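You operate a simulated robot arm through the tools that you are given. There is no shell and no other tool. Be economical: measure what you need, move in short steps, check, and stop when the job is done.

Carry out the task below with a simulated robot arm. There is one attempt and no reset: what you move stays moved.

JOB
Wash bearing M7 in the steel tub and leave the lid wide open.
Fine: shut the lid, press the tub's green button, wait for the green lamp; bearing into the white bench tray.
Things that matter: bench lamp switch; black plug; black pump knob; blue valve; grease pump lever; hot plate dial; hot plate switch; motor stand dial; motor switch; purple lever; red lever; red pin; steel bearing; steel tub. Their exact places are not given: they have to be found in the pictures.

It is judged by the outcome, as a careful person would: the job done as asked, and still so three seconds after it is handed in. It fails if anything else is knocked over, pushed out of place, dropped, spilled or broken. Lids that push on must go on centred and level and be pressed home; caps that screw on are set level and turned clockwise until they are tight.

ROBOT AND FRAMES
A 6-joint arm with a two-finger gripper, on a carriage that runs on a rail from [-0.004, -1.197] to [0.004, 1.143] (x, y) and turns from -2.042 to 3.752 rad about z. Base frame: it is fixed where the carriage stands at the start and does not move with it; the origin is on the floor, on the carriage's upright axis, x ahead of it, y to its left, z up; the surface under the hand at the start is at about z = 0.882. Units: m, rad, N and s.
Its first joint turns from -2.897 to 2.897 rad. Places, roughly: bench lamp switch [0.8, -1.7, 0.9]; black plug [0.75, -1.5, 1]; black pump knob [0.4, -0.5, 1]; blue valve [0.5, -0.5, 0.9]; grease pump lever [0.5, 0, 0.9]; hot plate dial [0.4, 0.3, 0.9]; hot plate switch [0.4, 0.2, 0.9]; motor stand dial [0.4, -1.4, 0.9]; motor switch [0.5, -1.4, 0.9]; purple lever [0.4, -1.3, 1]; red lever [0.5, -0.4, 1]; steel tub [0.5, 0.6, 0.9]; steel tub green button [0.4, 0.6, 0.9]; teal lever [0.5, -1.6, 1]; torque handle knob [0.5, -1.3, 0.8]; tub lid [0.6, 0.6, 1]. Payload 2.54 kg.
Tool frame: the origin (TCP) lies between the finger pads and is the grasp point; the fingertips stand 0.023 m ahead of it; z points along the fingers, y is the line along which they close. The gripper opens to 0.126 m. The gripper's body begins 0.082 m behind the TCP.
Orientation is that of the tool frame in the base frame, as a unit quaternion [w, x, y, z]. With the fingers straight down and closing along the base's y, the tool's x points along the base's -x, its y along +y and its z along -z.

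CONTROLS
- The arm moves only by the tool servo_tool. Its argument "commands" is a list of rows, each a list of 3 entries, a list of its own where there are three numbers: the shift along the tool's x, y, z in m, then the turn, a rotation vector about the tool's x, y, z in rad, then the gripper command, from -1 (fully open) to 1 (shut), values between in proportion. In form: [[[dx, dy, dz], [rx, ry, rz], claw], ...]. A call has 1 to 20 rows; each row is the pose to reach, as a shift and turn from the pose commanded when the call began, along the tool's axes at that moment. Each row takes 0.2 s and may step no farther than 0.05 m and 0.15 rad from the row before; otherwise, or with a gripper value out of range, the whole call is refused. Where a pose cannot be reached the arm comes as near as it can. A force on the tool above 40 N (or 10 N above the force at the start of the call, whichever is more), or a blocked arm, ends the call early, and 0.2 s more pass. Each finger halts on what it meets, pressing with about 38 N; the grip force reading is that of the motor and also rises with nothing between the fingers. The clock runs only during rows and for 0.2 s after the last one: add rows that repeat a pose to give the fingers time. The reply holds the time, the measured pose of the TCP, the force on the tool along the base axes, the opening and the grip force, in the units named above and with some noise, with the torque about the TCP (base axes, N m) and any sound that the robot's microphone picked up.
- Cameras (640 x 400 px; columns grow to the right, rows downward): "scene" is now at [0.0717, 0.1958, 1.5394]; the picture's right is [-0.08, -1.00, 0.00], its down [-0.35, 0.03, -0.94] and it looks along [0.94, -0.07, -0.35] (base axes); focal length 214 px, centre (320, 200). "wrist" rides on the gripper at [0.082, 0.014, -0.122] in the tool frame; the picture's right is [-0.17, 0.99, 0.00], its down [-0.79, -0.13, -0.60] and it looks along [-0.59, -0.10, 0.80] (tool axes); focal length 243 px, centre (320, 200).
- capture(camera): a new picture of that camera. The clock stands still meanwhile.
- move_column(by): slides the trunk up (or, below 0, down) by that many m; the arm and the scene camera ride with it, the base frame stays. It gives what a move gives, with no picture.
- roll_base(legs): drives the robot by 1 to 6 legs, each [ahead, left, turn to the left] in m, m and rad, along the robot's own axes; the way and the turn of a leg run together, so that a leg with both is an arc; at most 1.5 m and 3.142 rad a leg. The arm and the cameras ride along, it lands a little off, and it stops where it bumps. It keeps to its track: a leg is cut to what the track allows. It gives what a move gives.
- turn_head(pan, tilt): turns the head with the scene camera to pan (to the left, within 2.094 rad either way) and tilt (down, from -0.506 to 1.204), counted from straight ahead of the robot. It gives what a move gives.
- locate(camera, pixels): there is no depth. For up to 12 entries [column, row, z] of the newest picture of that camera ("zoom" is the newest enlarged one), the place [x, y] in the base frame at which the ray of that pixel passes the height z, good to about 0.002 m, but the place of the scene camera against the robot may be out by one fixed shift of up to 0.012 m in any direction. The clock stands still meanwhile.
- enlarge(camera, box): a new picture of the part [left, top, right, bottom] of that camera's present view, enlarged. The clock stands still meanwhile.
- job_done(): hands the job in; it is judged then, once.

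Keep the steps short. Do not move on a guess: measure, check each grasp and each placing, and mend mistakes. In all there are 80 turns and 60 pictures (those below and enlarged ones count). Leave the gripper open and the arm clear of the work at the hand-in unless told otherwise, and finish with a single line.

The tools are called after "Request:" as a command line: name --argument value ..., lists and objects as JSON in quotes. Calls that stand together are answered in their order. servo_tool: Moves the arm, as the interface text tells. Its arguments: {"type":"object","properties":{"commands":{"type":"array","items":{"type":"array"}}},"required":["commands"]} The other tools are called the same way: move_column (by) slides the trunk up or down; roll_base (legs) drives the base; turn_head (pan, tilt) turns the head that bears the scene camera; capture (camera) takes a picture; locate (camera, pixels) gives the place at which the rays of pixels pass given heights; enlarge (camera, box) takes an enlarged picture of a part of a camera's view; job_done () hands the job in.

At the start:

```text
t: 0.0
position: [0.4699, 0.4979, 1.2029]
ee_rot: [0.0, 0.0, 1.0, 0.001]
ft_force: [-0.7, 0.2, -0.7]
ft_torque: [0.01, 0.0, -0.02]
grip_width: 0.126
grasp_force: 0.1
trunk travel left (down, up): [-0.325, 0.165]
robot x, y, heading: [0.003, 0.0024, -0.001]
head pan, tilt: [0.262, 1.201]
```

scene: 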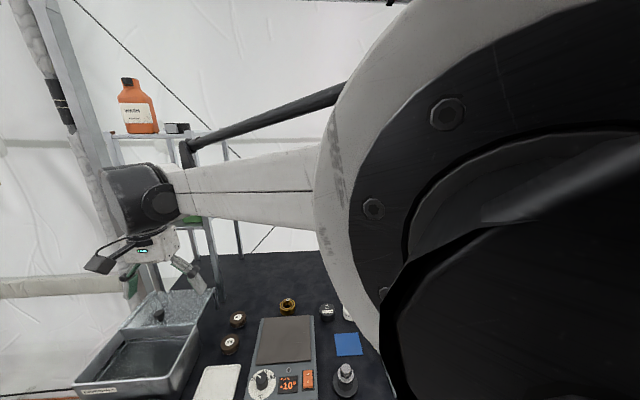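
wrist: 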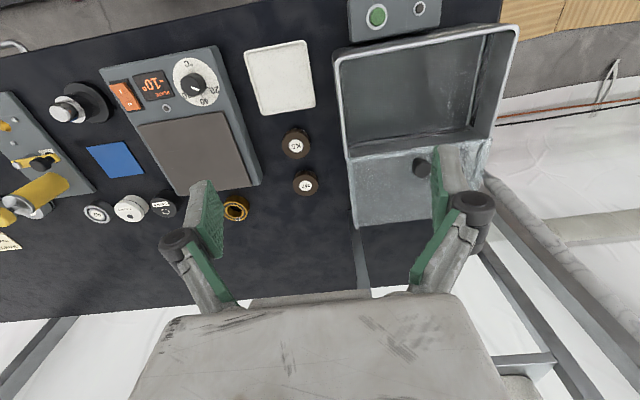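

I see the tub at the right in the wrist view and two dark bearings at (295,145) and (305,183), with others near (130,208). I'll enlarge both areas to read the labels.

Request:
enlarge --camera "wrist" --box '[220, 100, 380, 220]'

Request:
enlarge --camera "wrist" --box '[320, 0, 530, 240]'

Request:
enlarge --camera "wrist" --box '[70, 170, 270, 240]'

```text
3.33 times, centred on (300, 160) of wrist
```

zoom: 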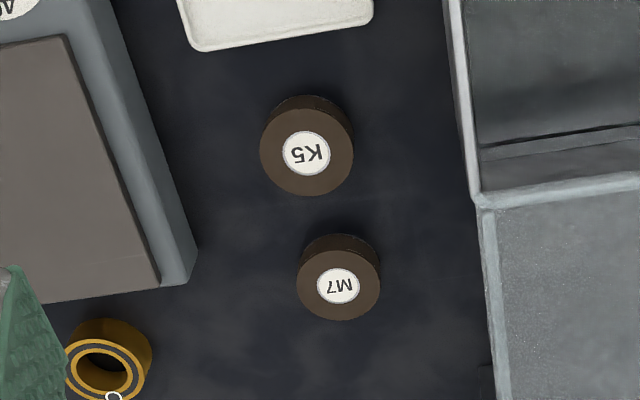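

```text
1.67 times, centred on (425, 120) of wrist
```

zoom: 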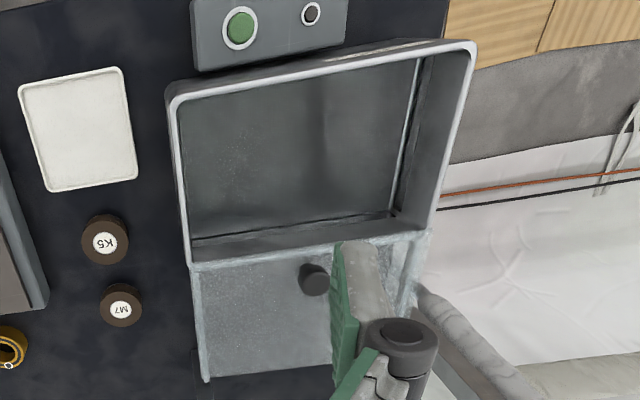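

```text
3.20 times, centred on (170, 205) of wrist
```

zoom: 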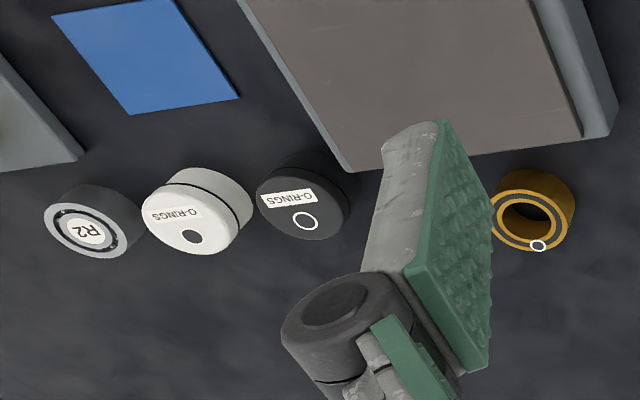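

M7 reads clearly at zoom (340,287), wrist (305,183). Now I'll get the scene view of the tub and lid, and locate the M7, tray and tub points.

Request:
enlarge --camera "scene" --box '[60, 220, 260, 400]'

Request:
capture --camera "wrist"

Request:
locate --camera "wrist" --pixels '[[305, 186, 0.882], [305, 186, 0.912], [295, 146, 0.912], [246, 52, 0.887], [301, 41, 0.887], [314, 104, 0.887], [259, 113, 0.887], [377, 16, 0.9], [337, 50, 0.95], [517, 27, 0.95], [488, 140, 0.95], [350, 156, 0.95]]'

```text
2.22 times, centred on (160, 310) of scene
```

zoom: 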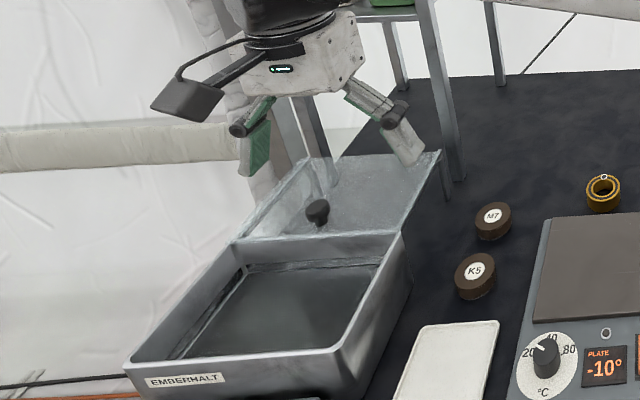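

```text
53 pictures are left
```

wrist: 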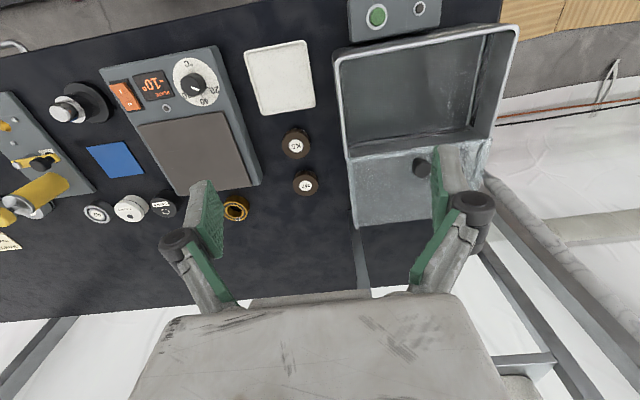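

```text
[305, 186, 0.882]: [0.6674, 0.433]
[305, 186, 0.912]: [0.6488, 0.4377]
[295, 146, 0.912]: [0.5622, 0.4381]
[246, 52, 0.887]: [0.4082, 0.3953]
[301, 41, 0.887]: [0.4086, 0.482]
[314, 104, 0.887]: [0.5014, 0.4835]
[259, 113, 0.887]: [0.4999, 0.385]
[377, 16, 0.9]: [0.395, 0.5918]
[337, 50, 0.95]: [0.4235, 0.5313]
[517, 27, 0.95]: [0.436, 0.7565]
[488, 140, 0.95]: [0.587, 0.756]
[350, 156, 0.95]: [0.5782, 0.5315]
```

M7 is at about (0.65, 0.435). Next I need the lid's geometry, so I'll triangulate its far corner and knob from both cameras.

Request:
capture --camera "scene"

Request:
locate --camera "scene" --pixels '[[214, 288, 0.9], [214, 288, 1.0], [214, 288, 1.1], [158.5, 316, 0.95], [158.5, 316, 1.0], [158.5, 316, 1.05], [198, 325, 0.95], [237, 319, 0.912], [120, 328, 0.95]]'

Request:
locate --camera "wrist" --pixels '[[360, 227, 0.9], [360, 227, 1.0], [360, 227, 1.1], [421, 168, 0.95], [421, 168, 1.0], [421, 168, 1.05]]'

```text
52 pictures are left
```

scene: 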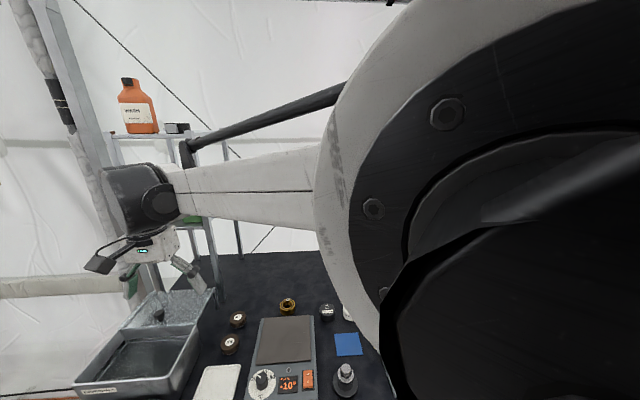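

```text
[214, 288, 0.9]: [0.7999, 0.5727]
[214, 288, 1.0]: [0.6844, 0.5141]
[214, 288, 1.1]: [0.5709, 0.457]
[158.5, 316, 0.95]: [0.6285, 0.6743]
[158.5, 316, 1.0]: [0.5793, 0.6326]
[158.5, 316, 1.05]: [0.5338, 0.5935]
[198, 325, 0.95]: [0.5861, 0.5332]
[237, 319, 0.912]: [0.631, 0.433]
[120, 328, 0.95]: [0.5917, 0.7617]
```

```text
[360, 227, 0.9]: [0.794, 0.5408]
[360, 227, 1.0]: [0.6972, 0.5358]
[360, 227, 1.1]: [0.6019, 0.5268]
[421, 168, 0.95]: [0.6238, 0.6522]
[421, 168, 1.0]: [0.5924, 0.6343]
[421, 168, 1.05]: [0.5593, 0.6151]
```

The lid points disagree a little between the cameras, so I need a closer view. I'll move above M7, staying high, with the fingers part open, and look from there.

Request:
servo_tool --commands '[[[-0.035, -0.0124, 0.01], [0, 0, 0], -0.3], [[-0.07, -0.0248, 0.02], [0, 0, 0], -0.3], [[-0.105, -0.037, 0.03], [0, 0, 0], -0.3], [[-0.14, -0.05, 0.04], [0, 0, 0], -0.3], [[-0.17, -0.062, 0.06], [0, 0, 0], -0.3], [[-0.17, -0.062, 0.1], [0, 0, 0], -0.3], [[-0.17, -0.062, 0.1], [0, 0, 0], -0.3]]'

Request:
capture --camera "wrist"

Request:
enlarge --camera "scene" --box '[60, 220, 260, 400]'

```text
t: 1.6
position: [0.6384, 0.4343, 1.1023]
ee_rot: [0.0, 0.0, 1.0, 0.0]
ft_force: [0.2, 0.3, -1.0]
ft_torque: [0.01, 0.0, 0.02]
grip_width: 0.0818
grasp_force: 0.1
trunk travel left (down, up): [-0.325, 0.165]
robot x, y, heading: [0.0025, 0.0018, -0.005]
head pan, tilt: [0.262, 1.201]
```

```text
51 pictures are left
```

wrist: 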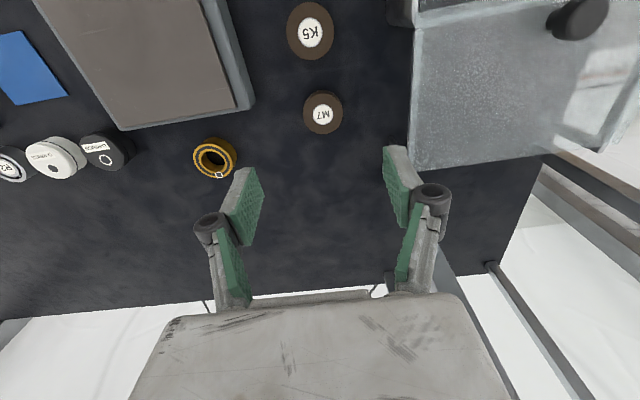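

```text
2.22 times, centred on (160, 310) of scene
```

zoom: 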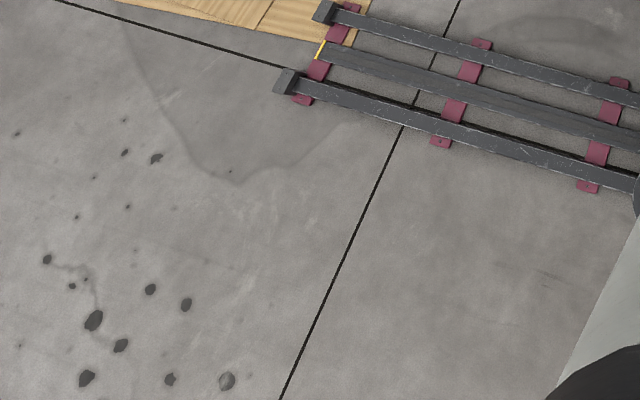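

The scene view now looks at the floor, so I'll turn the head toward the tub. I'll also locate M7 at (323,114) and the lid corner at (412,168) from this view.

Request:
locate --camera "wrist" --pixels '[[323, 114, 0.912], [323, 114, 0.902], [323, 114, 0.922], [412, 168, 0.9], [412, 168, 0.95], [412, 168, 1.0], [575, 22, 0.95], [575, 22, 0.98], [575, 22, 1.01], [412, 28, 0.95], [252, 105, 0.91], [311, 32, 0.912]]'

Request:
turn_head --pan 0.6 --tilt 0.7

Request:
capture --camera "scene"

```text
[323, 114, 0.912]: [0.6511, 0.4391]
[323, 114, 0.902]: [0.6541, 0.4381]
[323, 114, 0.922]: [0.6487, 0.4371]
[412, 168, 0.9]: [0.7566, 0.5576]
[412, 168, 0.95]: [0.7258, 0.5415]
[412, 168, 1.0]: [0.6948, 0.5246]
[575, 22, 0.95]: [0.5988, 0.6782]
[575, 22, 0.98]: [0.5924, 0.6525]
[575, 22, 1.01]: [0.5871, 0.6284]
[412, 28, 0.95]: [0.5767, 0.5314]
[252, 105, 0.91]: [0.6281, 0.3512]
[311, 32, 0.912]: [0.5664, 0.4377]
```

```text
t: 2.5
position: [0.6387, 0.4339, 1.1023]
ee_rot: [0.0, 0.001, 1.0, 0.001]
ft_force: [-0.5, -0.2, -0.4]
ft_torque: [-0.02, 0.01, 0.04]
grip_width: 0.0819
grasp_force: 0.0
trunk travel left (down, up): [-0.325, 0.165]
robot x, y, heading: [-0.0023, -0.0018, -0.002]
head pan, tilt: [0.6, 0.7]
```

```text
49 pictures are left
```

scene: 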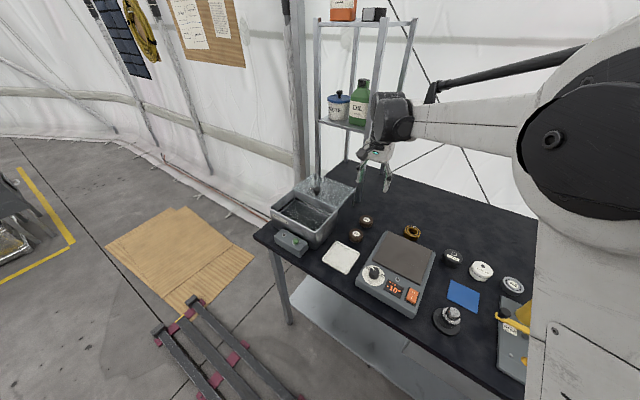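

M7's top centre is at about (0.652, 0.438, 0.905). I'll enlarge both views of the lid.

Request:
enlarge --camera "scene" --box '[250, 160, 410, 280]'

Request:
enlarge --camera "wrist" --box '[380, 0, 640, 180]'

```text
3.33 times, centred on (330, 220) of scene
```

zoom: 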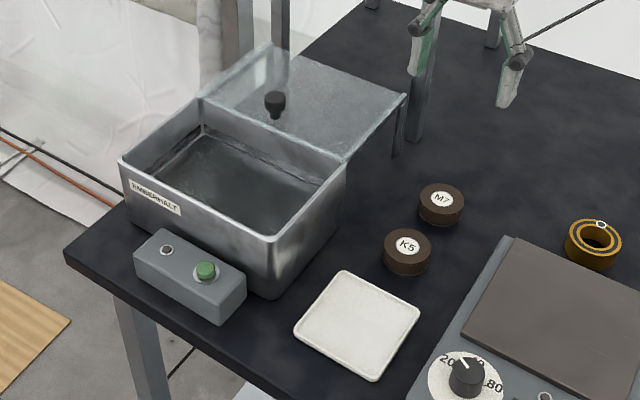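

```text
2.22 times, centred on (510, 90) of wrist
```

zoom: 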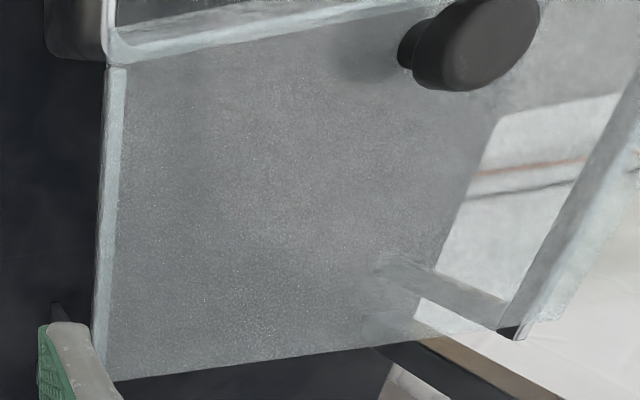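

The lid is a flat sliding sheet, now slid back behind the tub on rails, with the knob standing near its front edge. To shut it I pull the knob toward the robot. Next I'll descend over M7, stop a little above it, and check the alignment.

Request:
servo_tool --commands '[[[-0.0135, 0.004, 0.04], [0, 0, 0], -0.3], [[-0.0135, 0.004, 0.08], [0, 0, 0], -0.3], [[-0.0135, 0.004, 0.12], [0, 0, 0], -0.3], [[-0.0135, 0.004, 0.15], [0, 0, 0], -0.3], [[-0.0135, 0.004, 0.15], [0, 0, 0], -0.3]]'

Request:
capture --camera "wrist"

Request:
locate --camera "wrist" --pixels '[[330, 110, 0.905]]'

```text
t: 3.7
position: [0.6511, 0.4379, 0.9494]
ee_rot: [0.0, 0.0, 1.0, 0.0]
ft_force: [0.3, -0.3, -0.8]
ft_torque: [0.0, 0.03, -0.01]
grip_width: 0.0819
grasp_force: 0.1
trunk travel left (down, up): [-0.325, 0.165]
robot x, y, heading: [-0.0001, -0.001, -0.002]
head pan, tilt: [0.6, 0.7]
```

```text
46 pictures are left
```

wrist: 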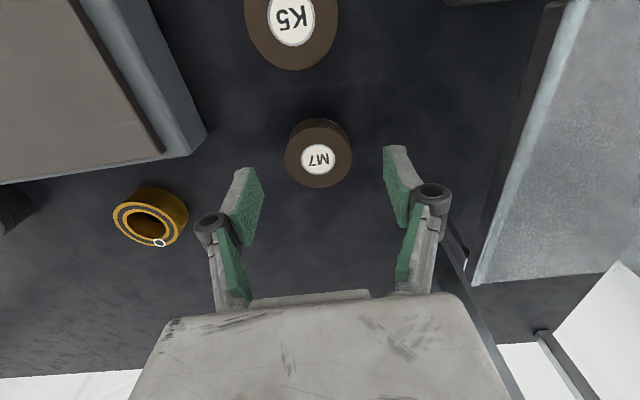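

```text
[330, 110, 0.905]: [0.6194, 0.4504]
```

Request:
locate --camera "wrist" --pixels '[[319, 158, 0.905], [285, 158, 0.905], [352, 158, 0.905], [319, 187, 0.905], [470, 285, 0.95], [560, 40, 0.95]]'

```text
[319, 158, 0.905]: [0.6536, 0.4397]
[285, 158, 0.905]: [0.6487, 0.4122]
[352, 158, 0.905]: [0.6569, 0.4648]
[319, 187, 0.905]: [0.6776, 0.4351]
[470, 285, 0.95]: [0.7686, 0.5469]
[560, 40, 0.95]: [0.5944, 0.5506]
```

M7's centre at (0.653, 0.439) matches the TCP and its diameter is about 0.05. I'll lower to z≈0.909 and close.

Request:
servo_tool --commands '[[[-0.002, 0.001, 0.02], [0, 0, 0], -0.3], [[-0.002, 0.001, 0.04], [0, 0, 0], -0.3], [[-0.002, 0.001, 0.04], [0, 0, 0], -0.3], [[-0.002, 0.001, 0.04], [0, 0, 0], 0.6], [[-0.002, 0.001, 0.04], [0, 0, 0], 0.6], [[-0.002, 0.001, 0.04], [0, 0, 0], 0.6], [[-0.002, 0.001, 0.04], [0, 0, 0], 0.6]]'

```text
t: 5.3
position: [0.6551, 0.4387, 0.9112]
ee_rot: [0.0, 0.0, 1.0, 0.0]
ft_force: [-0.6, 0.4, 0.7]
ft_torque: [-0.04, -0.01, -0.02]
grip_width: 0.0514
grasp_force: 38.5
trunk travel left (down, up): [-0.325, 0.165]
robot x, y, heading: [0.0021, 0.0012, -0.003]
head pan, tilt: [0.6, 0.7]
```

The fingers have gripped at 0.0514 with 38 N. I'll lift to z≈1.11 and check.

Request:
servo_tool --commands '[[[0, 0, -0.04], [0, 0, 0], 0.6], [[0, 0, -0.08], [0, 0, 0], 0.6], [[0, 0, -0.12], [0, 0, 0], 0.6], [[0, 0, -0.16], [0, 0, 0], 0.6], [[0, 0, -0.2], [0, 0, 0], 0.6], [[0, 0, -0.2], [0, 0, 0], 0.6]]'

Request:
capture --camera "wrist"

Request:
enlarge --camera "scene" --box '[250, 160, 410, 280]'

```text
t: 6.7
position: [0.6548, 0.4421, 1.1142]
ee_rot: [0.0, -0.001, 1.0, 0.0]
ft_force: [-0.2, 0.4, -1.0]
ft_torque: [0.01, 0.02, 0.01]
grip_width: 0.0513
grasp_force: 37.8
trunk travel left (down, up): [-0.325, 0.165]
robot x, y, heading: [0.0018, 0.0004, 0.003]
head pan, tilt: [0.6, 0.7]
```

```text
45 pictures are left
```

wrist: 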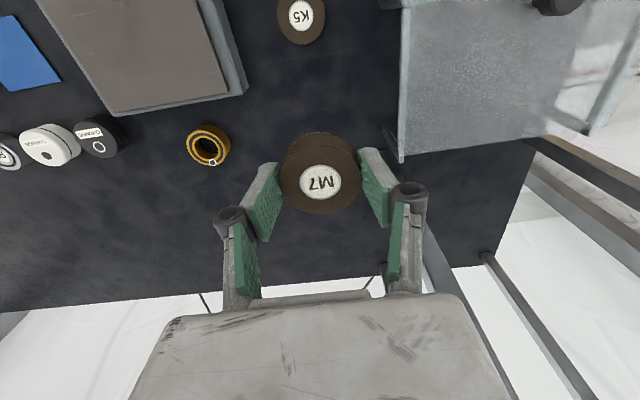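

```text
3.33 times, centred on (330, 220) of scene
```

zoom: 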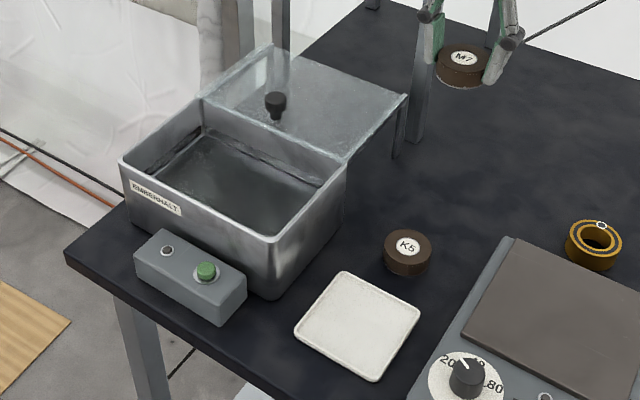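

M7 is held. I'll carry it at z≈1.11 to over the tub's centre, (0.500, 0.645).

Request:
servo_tool --commands '[[[0.045, 0.01, 0], [0, 0, 0], 0.6], [[0.09, 0.03, 0], [0, 0, 0], 0.6], [[0.125, 0.06, 0], [0, 0, 0], 0.6], [[0.145, 0.1, 0], [0, 0, 0], 0.6], [[0.155, 0.145, 0], [0, 0, 0], 0.6], [[0.155, 0.18, 0], [0, 0, 0], 0.6], [[0.155, 0.203, 0], [0, 0, 0], 0.6], [[0.155, 0.203, 0], [0, 0, 0], 0.6]]'

Request:
capture --camera "wrist"

Request:
enlarge --camera "scene" --box '[250, 160, 410, 280]'

```text
t: 8.5
position: [0.5001, 0.6489, 1.113]
ee_rot: [0.0, 0.001, 1.0, 0.001]
ft_force: [-0.5, 0.6, -2.5]
ft_torque: [0.0, 0.01, -0.01]
grip_width: 0.0513
grasp_force: 38.0
trunk travel left (down, up): [-0.325, 0.165]
robot x, y, heading: [0.0034, 0.0001, -0.0]
head pan, tilt: [0.6, 0.7]
```

```text
43 pictures are left
```

wrist: 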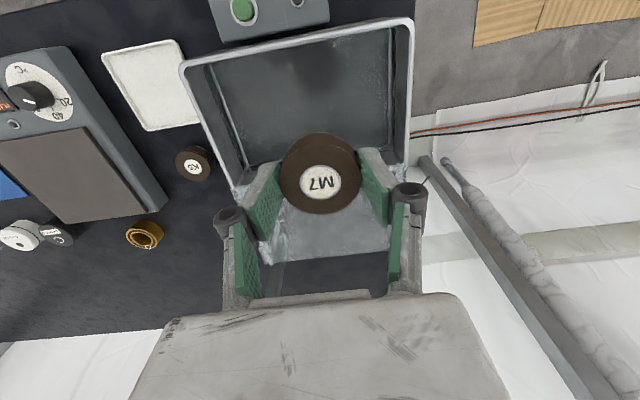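

```text
3.33 times, centred on (330, 220) of scene
```

zoom: 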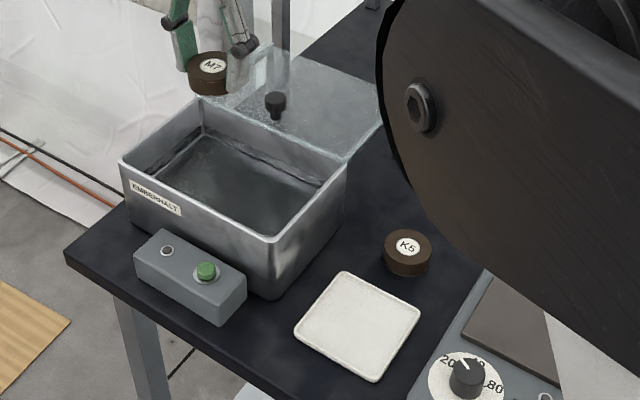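

I'll measure the tub rim from this view.

Request:
locate --camera "wrist" --pixels '[[182, 66, 0.95], [182, 66, 0.98], [182, 66, 0.92], [412, 22, 0.95], [412, 22, 0.98], [238, 195, 0.95], [242, 12, 0.92], [102, 53, 0.887], [180, 40, 0.887], [150, 131, 0.887], [205, 122, 0.887]]'

```text
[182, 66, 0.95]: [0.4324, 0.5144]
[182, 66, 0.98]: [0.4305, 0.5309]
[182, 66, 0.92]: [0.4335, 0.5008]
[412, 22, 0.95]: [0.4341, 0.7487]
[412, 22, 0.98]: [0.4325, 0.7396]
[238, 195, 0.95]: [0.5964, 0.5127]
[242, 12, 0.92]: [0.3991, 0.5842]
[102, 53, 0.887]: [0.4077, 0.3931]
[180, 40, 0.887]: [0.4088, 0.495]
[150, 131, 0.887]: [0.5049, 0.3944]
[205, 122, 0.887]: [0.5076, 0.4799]
```

The rim is at z≈0.98, with y 0.531–0.739 and x 0.43–0.585. I'll centre at (0.505, 0.635) and descend to TCP z≈0.935.

Request:
servo_tool --commands '[[[-0.005, -0.014, 0.0], [0, 0, 0], 0.6], [[-0.005, -0.014, 0.03], [0, 0, 0], 0.6], [[-0.005, -0.014, 0.06], [0, 0, 0], 0.6], [[-0.005, -0.014, 0.09], [0, 0, 0], 0.6], [[-0.005, -0.014, 0.12], [0, 0, 0], 0.6], [[-0.005, -0.014, 0.15], [0, 0, 0], 0.6], [[-0.005, -0.014, 0.178], [0, 0, 0], 0.6], [[-0.005, -0.014, 0.178], [0, 0, 0], 0.6]]'

Request:
capture --camera "wrist"

Request:
enlarge --camera "scene" --box '[250, 160, 410, 280]'

```text
t: 10.3
position: [0.5032, 0.6311, 0.9348]
ee_rot: [0.001, -0.001, 1.0, 0.001]
ft_force: [-1.5, -1.9, 15.2]
ft_torque: [-0.14, 0.02, 0.02]
grip_width: 0.0517
grasp_force: 38.3
trunk travel left (down, up): [-0.325, 0.165]
robot x, y, heading: [0.0016, 0.0, -0.002]
head pan, tilt: [0.6, 0.7]
```

```text
41 pictures are left
```

wrist: 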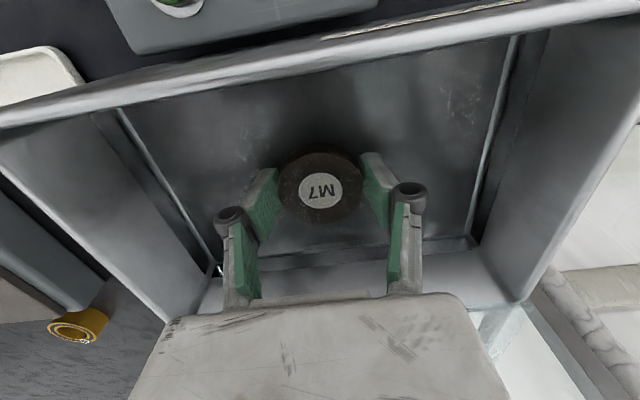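

```text
3.33 times, centred on (330, 220) of scene
```

zoom: 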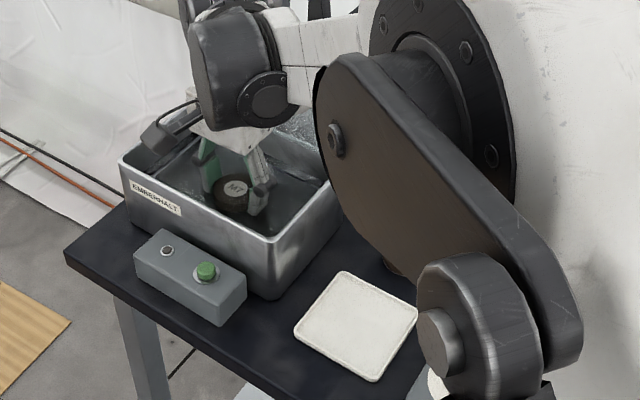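

15 N upward tells me the bearing is already resting on the basket floor inside the tub. I'll open moderately and lift straight out.

Request:
servo_tool --commands '[[[0, 0, -0.001], [0, 0, 0], -0.2], [[0, 0, -0.001], [0, 0, 0], -0.2], [[0, 0, -0.001], [0, 0, 0], -0.2], [[0, 0, -0.03], [0, 0, 0], -0.2], [[0, 0, -0.07], [0, 0, 0], -0.2], [[0, 0, -0.11], [0, 0, 0], -0.2], [[0, 0, -0.15], [0, 0, 0], -0.2], [[0, 0, -0.19], [0, 0, 0], -0.2], [[0, 0, -0.19], [0, 0, 0], -0.2]]'

Request:
capture --camera "wrist"

```text
t: 12.3
position: [0.5046, 0.6305, 1.126]
ee_rot: [0.0, 0.0, 1.0, -0.001]
ft_force: [0.6, 0.6, -0.2]
ft_torque: [-0.02, 0.04, 0.01]
grip_width: 0.0755
grasp_force: 0.1
trunk travel left (down, up): [-0.325, 0.165]
robot x, y, heading: [0.0003, -0.0025, 0.001]
head pan, tilt: [0.6, 0.7]
```

```text
39 pictures are left
```

wrist: 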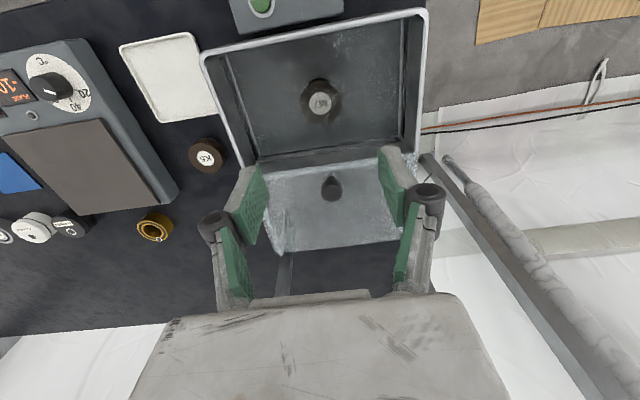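

The bearing sits in the tub. Now I'll locate the lid knob at (331,187).

Request:
locate --camera "wrist" --pixels '[[331, 189, 0.98], [331, 189, 1.0], [331, 189, 1.01], [331, 189, 1.02], [319, 103, 0.93], [260, 172, 0.98], [280, 253, 0.98]]'

Request:
enlarge --camera "wrist" --box '[250, 130, 410, 260]'

Request:
enlarge --camera "scene" --box '[250, 160, 410, 280]'

```text
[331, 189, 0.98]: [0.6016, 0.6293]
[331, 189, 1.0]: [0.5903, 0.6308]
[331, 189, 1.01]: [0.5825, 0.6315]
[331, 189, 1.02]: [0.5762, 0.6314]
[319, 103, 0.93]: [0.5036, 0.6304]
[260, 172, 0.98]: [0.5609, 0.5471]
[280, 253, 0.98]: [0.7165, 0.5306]
```

```text
3.08 times, centred on (330, 195) of wrist
```

zoom: 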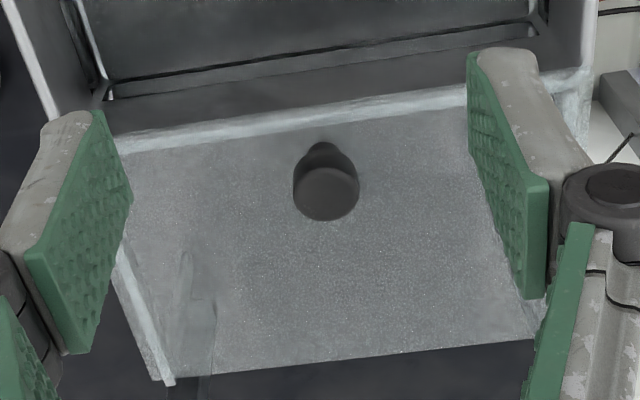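

```text
3.33 times, centred on (330, 220) of scene
```

zoom: 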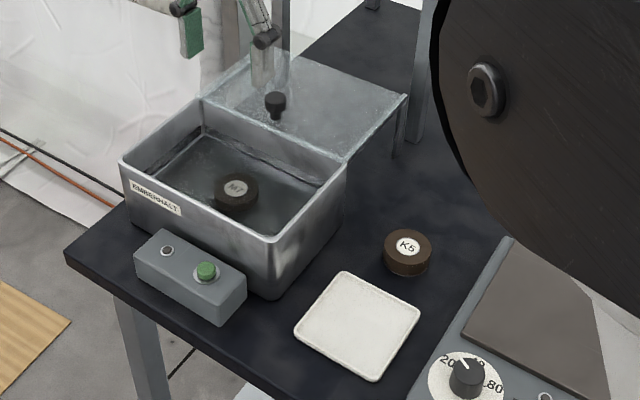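

The knob is at about (0.584, 0.6315), with its top near z 1.013. I'll approach to above it and check.

Request:
servo_tool --commands '[[[-0.04, 0.001, 0], [0, 0, 0], -0.1], [[-0.0794, 0.001, 0], [0, 0, 0], -0.1], [[-0.0794, 0.001, 0.03], [0, 0, 0], -0.1], [[-0.0794, 0.001, 0.06], [0, 0, 0], -0.1], [[-0.0794, 0.001, 0.06], [0, 0, 0], -0.1]]'

Request:
capture --camera "wrist"

```text
t: 13.5
position: [0.5844, 0.6321, 1.0633]
ee_rot: [0.001, 0.0, 1.0, 0.001]
ft_force: [0.3, 0.7, 0.1]
ft_torque: [-0.03, 0.03, 0.02]
grip_width: 0.0695
grasp_force: 0.1
trunk travel left (down, up): [-0.325, 0.165]
robot x, y, heading: [-0.0002, 0.0013, 0.0]
head pan, tilt: [0.6, 0.7]
```

```text
36 pictures are left
```

wrist: 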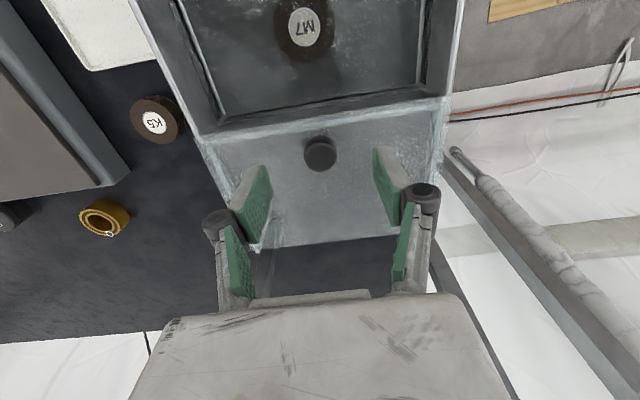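

Request:
locate --camera "wrist" --pixels '[[320, 156, 1.0], [320, 156, 1.01], [320, 156, 1.02], [320, 136, 0.98], [304, 156, 1.01], [337, 156, 1.01]]'

Request:
enlarge --camera "scene" --box '[250, 160, 410, 280]'

```text
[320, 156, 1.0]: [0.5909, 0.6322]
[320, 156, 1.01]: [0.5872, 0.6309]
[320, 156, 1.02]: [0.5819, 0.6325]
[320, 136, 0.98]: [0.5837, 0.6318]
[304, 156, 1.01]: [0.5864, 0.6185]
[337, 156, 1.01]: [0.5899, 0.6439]
```

```text
3.33 times, centred on (330, 220) of scene
```

zoom: 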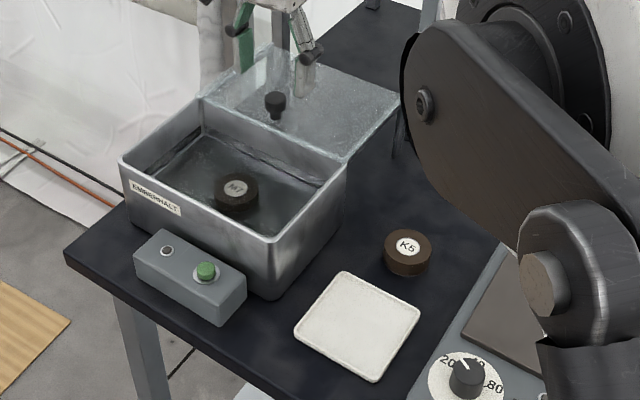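

The knob is at (0.586, 0.632), about 0.025 wide. I'll lower to TCP 1.017 so the tips stay above the lid, then grip.

Request:
servo_tool --commands '[[[-0.002, 0, 0.025], [0, 0, 0], -0.1], [[-0.002, 0, 0.046], [0, 0, 0], -0.1], [[-0.002, 0, 0.046], [0, 0, 0], 0.3], [[-0.002, 0, 0.046], [0, 0, 0], 0.7], [[-0.002, 0, 0.046], [0, 0, 0], 0.9], [[-0.002, 0, 0.046], [0, 0, 0], 0.9]]'

Request:
capture --camera "wrist"

```text
t: 14.9
position: [0.5847, 0.6318, 1.0173]
ee_rot: [0.0, 0.0, 1.0, 0.0]
ft_force: [-2.1, -3.4, -3.1]
ft_torque: [-0.06, 0.01, 0.0]
grip_width: 0.0257
grasp_force: 45.1
trunk travel left (down, up): [-0.325, 0.165]
robot x, y, heading: [0.001, 0.0022, 0.001]
head pan, tilt: [0.6, 0.7]
```

```text
34 pictures are left
```

wrist: 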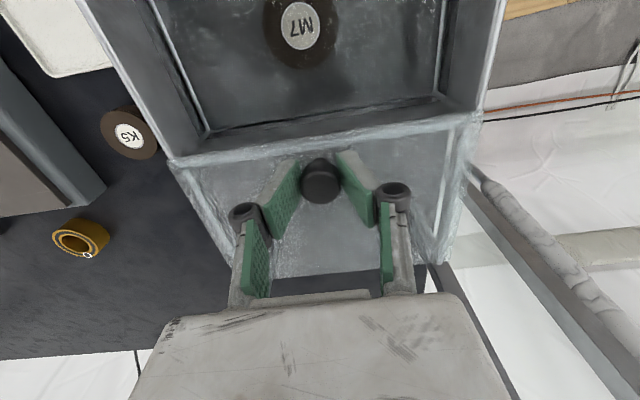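

The knob is gripped at 0.0257. I'll pull gently 0.03 toward the robot and check whether the lid slides.

Request:
servo_tool --commands '[[[0.01, 0, 0], [0, 0, 0], 0.9], [[0.02, 0, 0], [0, 0, 0], 0.9], [[0.03, 0, 0], [0, 0, 0], 0.9]]'

Request:
capture --camera "wrist"

```text
t: 15.7
position: [0.5555, 0.6307, 1.0169]
ee_rot: [0.0, -0.001, 1.0, 0.0]
ft_force: [-0.5, -4.6, -2.5]
ft_torque: [-0.08, -0.38, 0.19]
grip_width: 0.0257
grasp_force: 44.8
trunk travel left (down, up): [-0.325, 0.165]
robot x, y, heading: [-0.0015, 0.0017, -0.003]
head pan, tilt: [0.6, 0.7]
```

```text
33 pictures are left
```

wrist: 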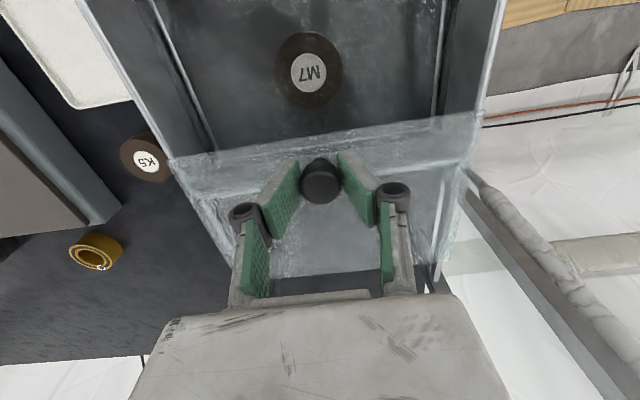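

The lid slides; its front edge is now over the tub at row ~150. I'll continue 0.10 in short steps.

Request:
servo_tool --commands '[[[0.015, 0, 0], [0, 0, 0], 0.9], [[0.03, 0, 0], [0, 0, 0], 0.9], [[0.045, 0, 0], [0, 0, 0], 0.9], [[0.06, 0, 0], [0, 0, 0], 0.9], [[0.075, 0, 0], [0, 0, 0], 0.9], [[0.09, 0, 0], [0, 0, 0], 0.9], [[0.1, 0, 0], [0, 0, 0], 0.9]]'

Request:
capture --camera "wrist"

```text
t: 17.3
position: [0.4562, 0.6317, 1.0177]
ee_rot: [0.0, 0.001, 1.0, 0.0]
ft_force: [-0.4, -11.5, -33.6]
ft_torque: [-0.15, -0.37, 0.05]
grip_width: 0.0254
grasp_force: 45.3
trunk travel left (down, up): [-0.325, 0.165]
robot x, y, heading: [-0.0014, -0.0001, 0.003]
head pan, tilt: [0.6, 0.7]
```

```text
32 pictures are left
```

wrist: 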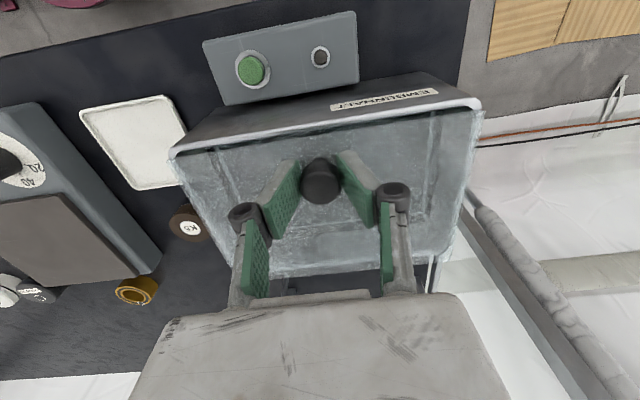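

The front edge has nearly reached the tub's front rim. The downward load of 33 N suggests the lid is a bit lower here, so I'll ease down 3 mm and see.

Request:
servo_tool --commands '[[[0, 0, 0.003], [0, 0, 0], 0.9], [[0, 0.001, 0.004], [0, 0, 0], 0.9], [[0, 0.001, 0.004], [0, 0, 0], 0.9]]'

Request:
enlarge --camera "wrist" --box '[160, 60, 500, 290]'

Request:
enlarge --camera "scene" --box '[250, 160, 410, 280]'

```text
t: 18.1
position: [0.4557, 0.6308, 1.0161]
ee_rot: [-0.001, 0.0, 1.0, 0.0]
ft_force: [-1.0, -6.4, 6.8]
ft_torque: [-0.11, 0.02, 0.0]
grip_width: 0.025
grasp_force: 44.9
trunk travel left (down, up): [-0.325, 0.165]
robot x, y, heading: [0.0011, -0.0007, -0.001]
head pan, tilt: [0.6, 0.7]
```

```text
1.74 times, centred on (330, 175) of wrist
```

zoom: 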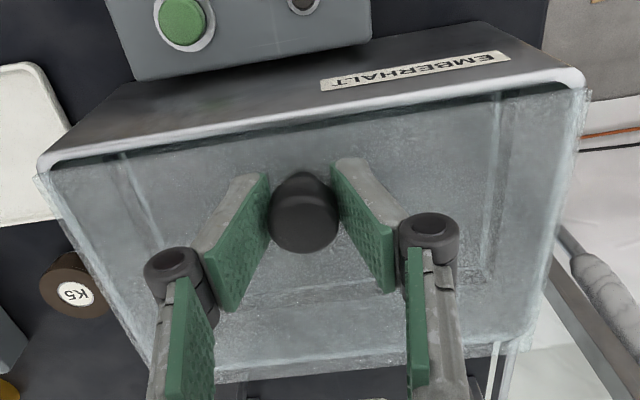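

```text
3.33 times, centred on (330, 220) of scene
```

zoom: 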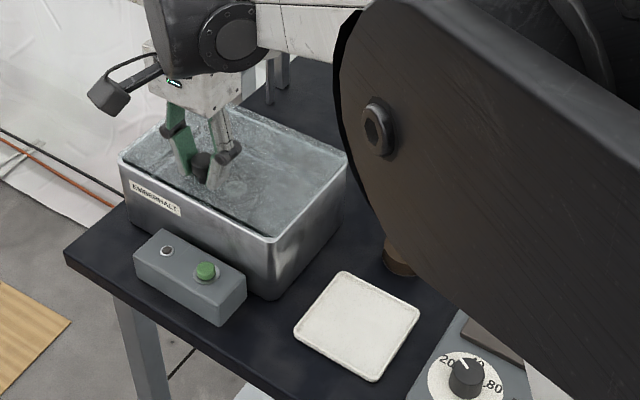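

A thin dark gap remains at the front rim. I'll pull about 0.014 more, in small steps, until it stops.

Request:
servo_tool --commands '[[[0.004, 0, 0], [0, 0, 0], 0.9], [[0.008, 0, 0], [0, 0, 0], 0.9], [[0.012, 0, 0], [0, 0, 0], 0.9], [[0.015, 0, 0], [0, 0, 0], 0.9]]'

Request:
enlarge --camera "wrist" --box '[160, 60, 500, 290]'

```text
t: 19.1
position: [0.4451, 0.6315, 1.0133]
ee_rot: [-0.001, 0.002, 1.0, -0.001]
ft_force: [30.0, -5.5, -23.5]
ft_torque: [-0.05, -0.35, -0.02]
grip_width: 0.0232
grasp_force: 45.1
trunk travel left (down, up): [-0.325, 0.165]
robot x, y, heading: [-0.0014, -0.0001, -0.003]
head pan, tilt: [0.6, 0.7]
```

```text
1.74 times, centred on (330, 175) of wrist
```

zoom: 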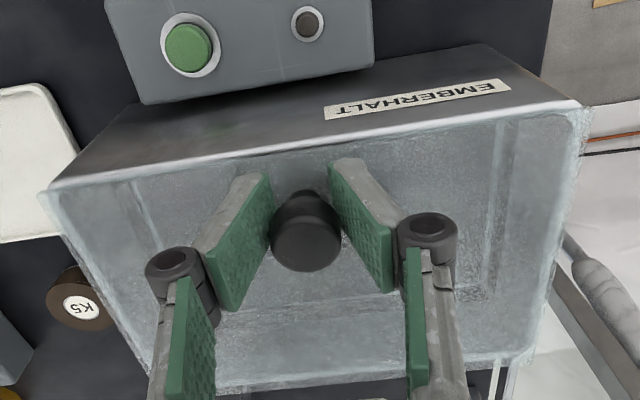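

The lid has hit its stop at x≈0.445 with 30 N, and the gap is gone. I'll release and lift.

Request:
servo_tool --commands '[[[-0.004, 0, 0], [0, 0, 0], 0.9], [[-0.004, 0, 0], [0, 0, 0], 0.0], [[-0.004, 0, 0], [0, 0, 0], 0.0], [[-0.004, 0, -0.03], [0, 0, 0], 0.0], [[-0.004, 0, -0.06], [0, 0, 0], 0.3], [[0.016, 0, -0.1], [0, 0, 0], 1], [[0.016, 0, -0.1], [0, 0, 0], 1], [[0.016, 0, -0.1], [0, 0, 0], 1]]'

Request:
capture --camera "wrist"

Request:
enlarge --camera "scene" --box '[250, 160, 410, 280]'

```text
t: 20.9
position: [0.4256, 0.6315, 1.1131]
ee_rot: [0.0, 0.0, 1.0, 0.001]
ft_force: [0.5, -0.6, -0.5]
ft_torque: [-0.01, 0.02, -0.01]
grip_width: 0.0
grasp_force: 28.3
trunk travel left (down, up): [-0.325, 0.165]
robot x, y, heading: [0.0013, -0.0008, 0.0]
head pan, tilt: [0.6, 0.7]
```

```text
28 pictures are left
```

wrist: 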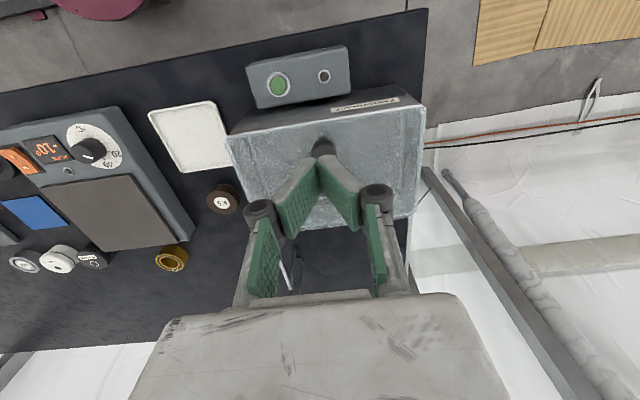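

```text
3.33 times, centred on (330, 220) of scene
```

zoom: 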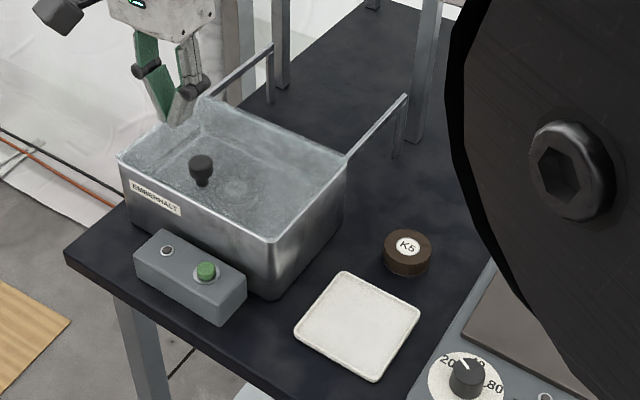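

The lid is shut. I'll locate the green button at (279,85) and the lamp at (323,75).

Request:
locate --camera "wrist" --pixels '[[279, 85, 0.9], [279, 85, 0.92], [279, 85, 0.935], [323, 76, 0.92], [257, 107, 0.92], [349, 94, 0.92]]'

Request:
enlarge --camera "wrist" --box '[220, 30, 380, 130]'

Request:
locate --camera "zoom" --pixels '[[320, 200, 0.92]]'

```text
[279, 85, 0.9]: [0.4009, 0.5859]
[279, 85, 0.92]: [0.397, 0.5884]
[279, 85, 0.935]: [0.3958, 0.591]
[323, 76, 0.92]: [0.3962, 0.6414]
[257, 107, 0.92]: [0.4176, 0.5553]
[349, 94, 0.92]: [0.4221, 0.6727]
```

```text
4.00 times, centred on (300, 80) of wrist
```

zoom: 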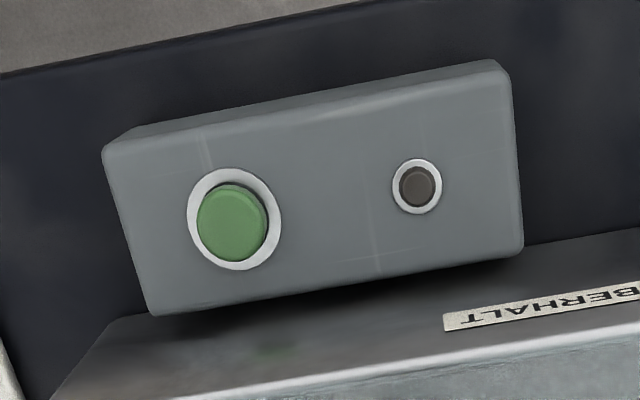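

```text
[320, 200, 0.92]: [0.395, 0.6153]
```

The button is at (0.398, 0.588) with its top at about 0.92–0.925. I'll move over it with closed fingers and stop at TCP z≈0.965.

Request:
servo_tool --commands '[[[0.0138, -0.022, 0], [0, 0, 0], 1], [[0.0276, -0.0435, 0], [0, 0, 0], 1], [[0.0276, -0.0435, 0.04], [0, 0, 0], 1], [[0.0276, -0.0435, 0.08], [0, 0, 0], 1], [[0.0276, -0.0435, 0.12], [0, 0, 0], 1], [[0.0276, -0.0435, 0.145], [0, 0, 0], 1], [[0.0276, -0.0435, 0.145], [0, 0, 0], 1]]'

Request:
capture --camera "wrist"

Request:
enlarge --camera "scene" --box '[250, 160, 410, 280]'

```text
t: 22.5
position: [0.3968, 0.5882, 0.9696]
ee_rot: [0.001, 0.0, 1.0, 0.001]
ft_force: [0.7, -0.3, -0.3]
ft_torque: [0.0, 0.03, 0.0]
grip_width: 0.0
grasp_force: 28.8
trunk travel left (down, up): [-0.325, 0.165]
robot x, y, heading: [-0.0013, -0.0039, 0.0]
head pan, tilt: [0.6, 0.7]
```

```text
25 pictures are left
```

wrist: 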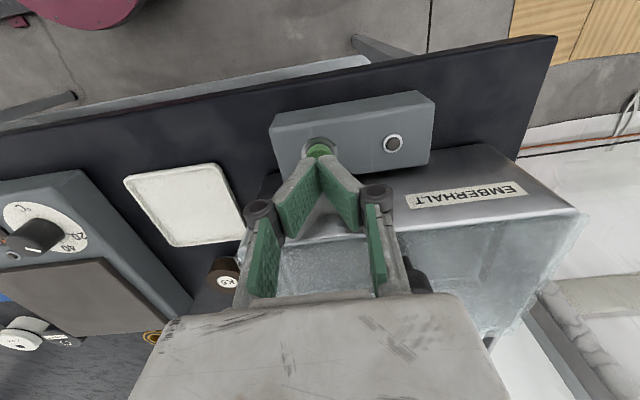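

```text
3.33 times, centred on (330, 220) of scene
```

zoom: 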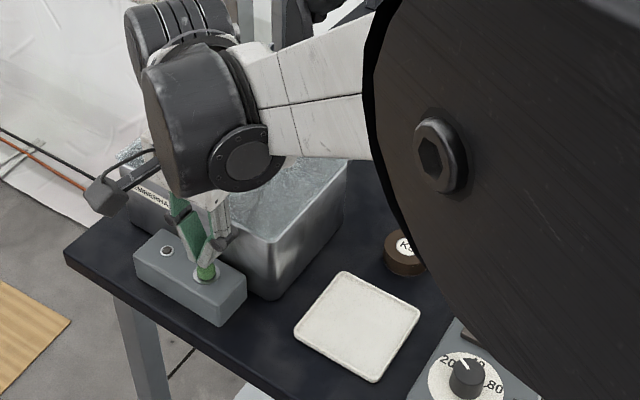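

The fingertips are right over the button. I'll press down in small steps, then back up.

Request:
servo_tool --commands '[[[0, 0, 0.008], [0, 0, 0], 1], [[0, 0, 0.014], [0, 0, 0], 1], [[0, 0, 0.018], [0, 0, 0], 1], [[0, 0, 0.022], [0, 0, 0], 1], [[0, 0, 0.025], [0, 0, 0], 1], [[0, 0, 0.028], [0, 0, 0], 1]]'

Request:
capture --camera "wrist"

```text
t: 23.9
position: [0.3969, 0.5884, 0.9441]
ee_rot: [0.0, -0.001, 1.0, 0.0]
ft_force: [3.4, 2.2, 26.2]
ft_torque: [0.04, -0.1, 0.01]
grip_width: 0.006
grasp_force: 28.1
trunk travel left (down, up): [-0.325, 0.165]
robot x, y, heading: [0.0013, -0.0025, 0.006]
head pan, tilt: [0.6, 0.7]
heard: click
```

```text
23 pictures are left
```

wrist: 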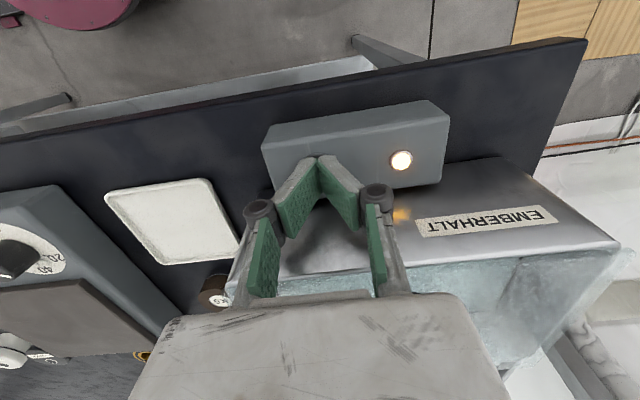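

A click was heard and the lamp now glows amber, so the wash is running. I'll lift off and wait.

Request:
servo_tool --commands '[[[0, 0, -0.02], [0, 0, 0], 1], [[0, 0, -0.06], [0, 0, 0], 1], [[0, 0, -0.1], [0, 0, 0], 0.5], [[0, 0, -0.14], [0, 0, 0], 0], [[0, 0, -0.17], [0, 0, 0], 0], [[0, 0, -0.17], [0, 0, 0], 0], [[0, 0, -0.17], [0, 0, 0], 0], [[0, 0, -0.17], [0, 0, 0], 0], [[0, 0, -0.17], [0, 0, 0], 0], [[0, 0, -0.17], [0, 0, 0], 0], [[0, 0, -0.17], [0, 0, 0], 0], [[0, 0, -0.17], [0, 0, 0], 0], [[0, 0, -0.17], [0, 0, 0], 0], [[0, 0, -0.17], [0, 0, 0], 0], [[0, 0, -0.17], [0, 0, 0], 0], [[0, 0, -0.17], [0, 0, 0], 0], [[0, 0, -0.17], [0, 0, 0], 0], [[0, 0, -0.17], [0, 0, 0], 0], [[0, 0, -0.17], [0, 0, 0], 0], [[0, 0, -0.17], [0, 0, 0], 0]]'

Request:
capture --camera "wrist"

```text
t: 28.1
position: [0.4076, 0.5888, 1.1062]
ee_rot: [0.0, 0.005, 1.0, 0.0]
ft_force: [0.0, 0.3, 0.4]
ft_torque: [0.01, 0.01, 0.01]
grip_width: 0.063
grasp_force: 0.1
trunk travel left (down, up): [-0.325, 0.165]
robot x, y, heading: [0.0, -0.0013, -0.002]
head pan, tilt: [0.6, 0.7]
```

```text
22 pictures are left
```

wrist: 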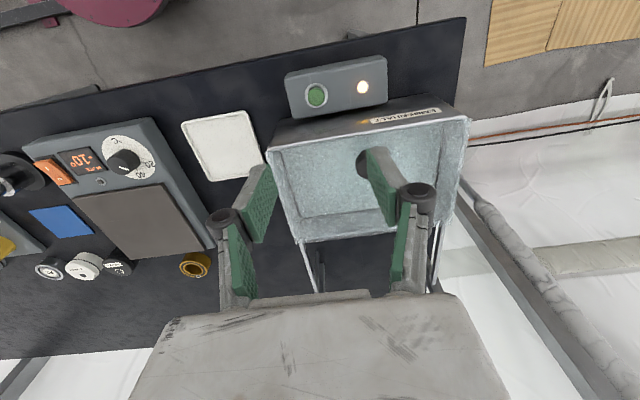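

The lamp is still amber. While waiting, I'll move over to above the knob, staying high.

Request:
servo_tool --commands '[[[-0.02, 0.02, 0], [0, 0, 0], 0], [[-0.045, 0.043, 0], [0, 0, 0], 0], [[-0.045, 0.043, 0], [0, 0, 0], 0], [[-0.045, 0.043, 0], [0, 0, 0], 0], [[-0.045, 0.043, 0], [0, 0, 0], 0], [[-0.045, 0.043, 0], [0, 0, 0], 0], [[-0.045, 0.043, 0], [0, 0, 0], 0], [[-0.045, 0.043, 0], [0, 0, 0], 0], [[-0.045, 0.043, 0], [0, 0, 0], 0], [[-0.045, 0.043, 0], [0, 0, 0], 0], [[-0.045, 0.043, 0], [0, 0, 0], 0], [[-0.045, 0.043, 0], [0, 0, 0], 0], [[-0.045, 0.043, 0], [0, 0, 0], 0], [[-0.045, 0.043, 0], [0, 0, 0], 0], [[-0.045, 0.043, 0], [0, 0, 0], 0], [[-0.045, 0.043, 0], [0, 0, 0], 0], [[-0.045, 0.043, 0], [0, 0, 0], 0], [[-0.045, 0.043, 0], [0, 0, 0], 0], [[-0.045, 0.043, 0], [0, 0, 0], 0], [[-0.045, 0.043, 0], [0, 0, 0], 0]]'

Request:
capture --camera "wrist"

```text
t: 32.3
position: [0.4422, 0.6302, 1.1101]
ee_rot: [0.0, -0.001, 1.0, -0.001]
ft_force: [0.4, 0.8, 0.9]
ft_torque: [-0.01, 0.02, -0.01]
grip_width: 0.063
grasp_force: 0.0
trunk travel left (down, up): [-0.325, 0.165]
robot x, y, heading: [0.0003, -0.0006, 0.001]
head pan, tilt: [0.6, 0.7]
```

```text
21 pictures are left
```

wrist: 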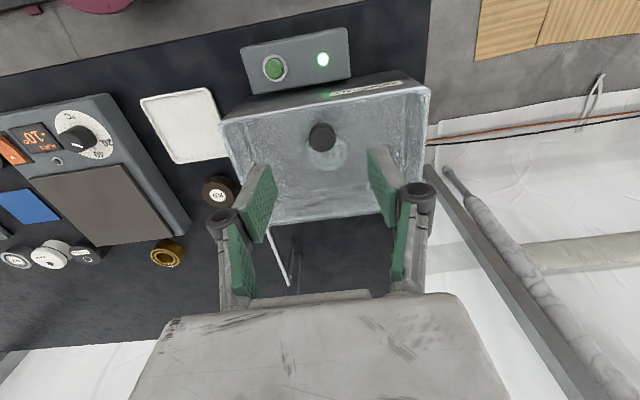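

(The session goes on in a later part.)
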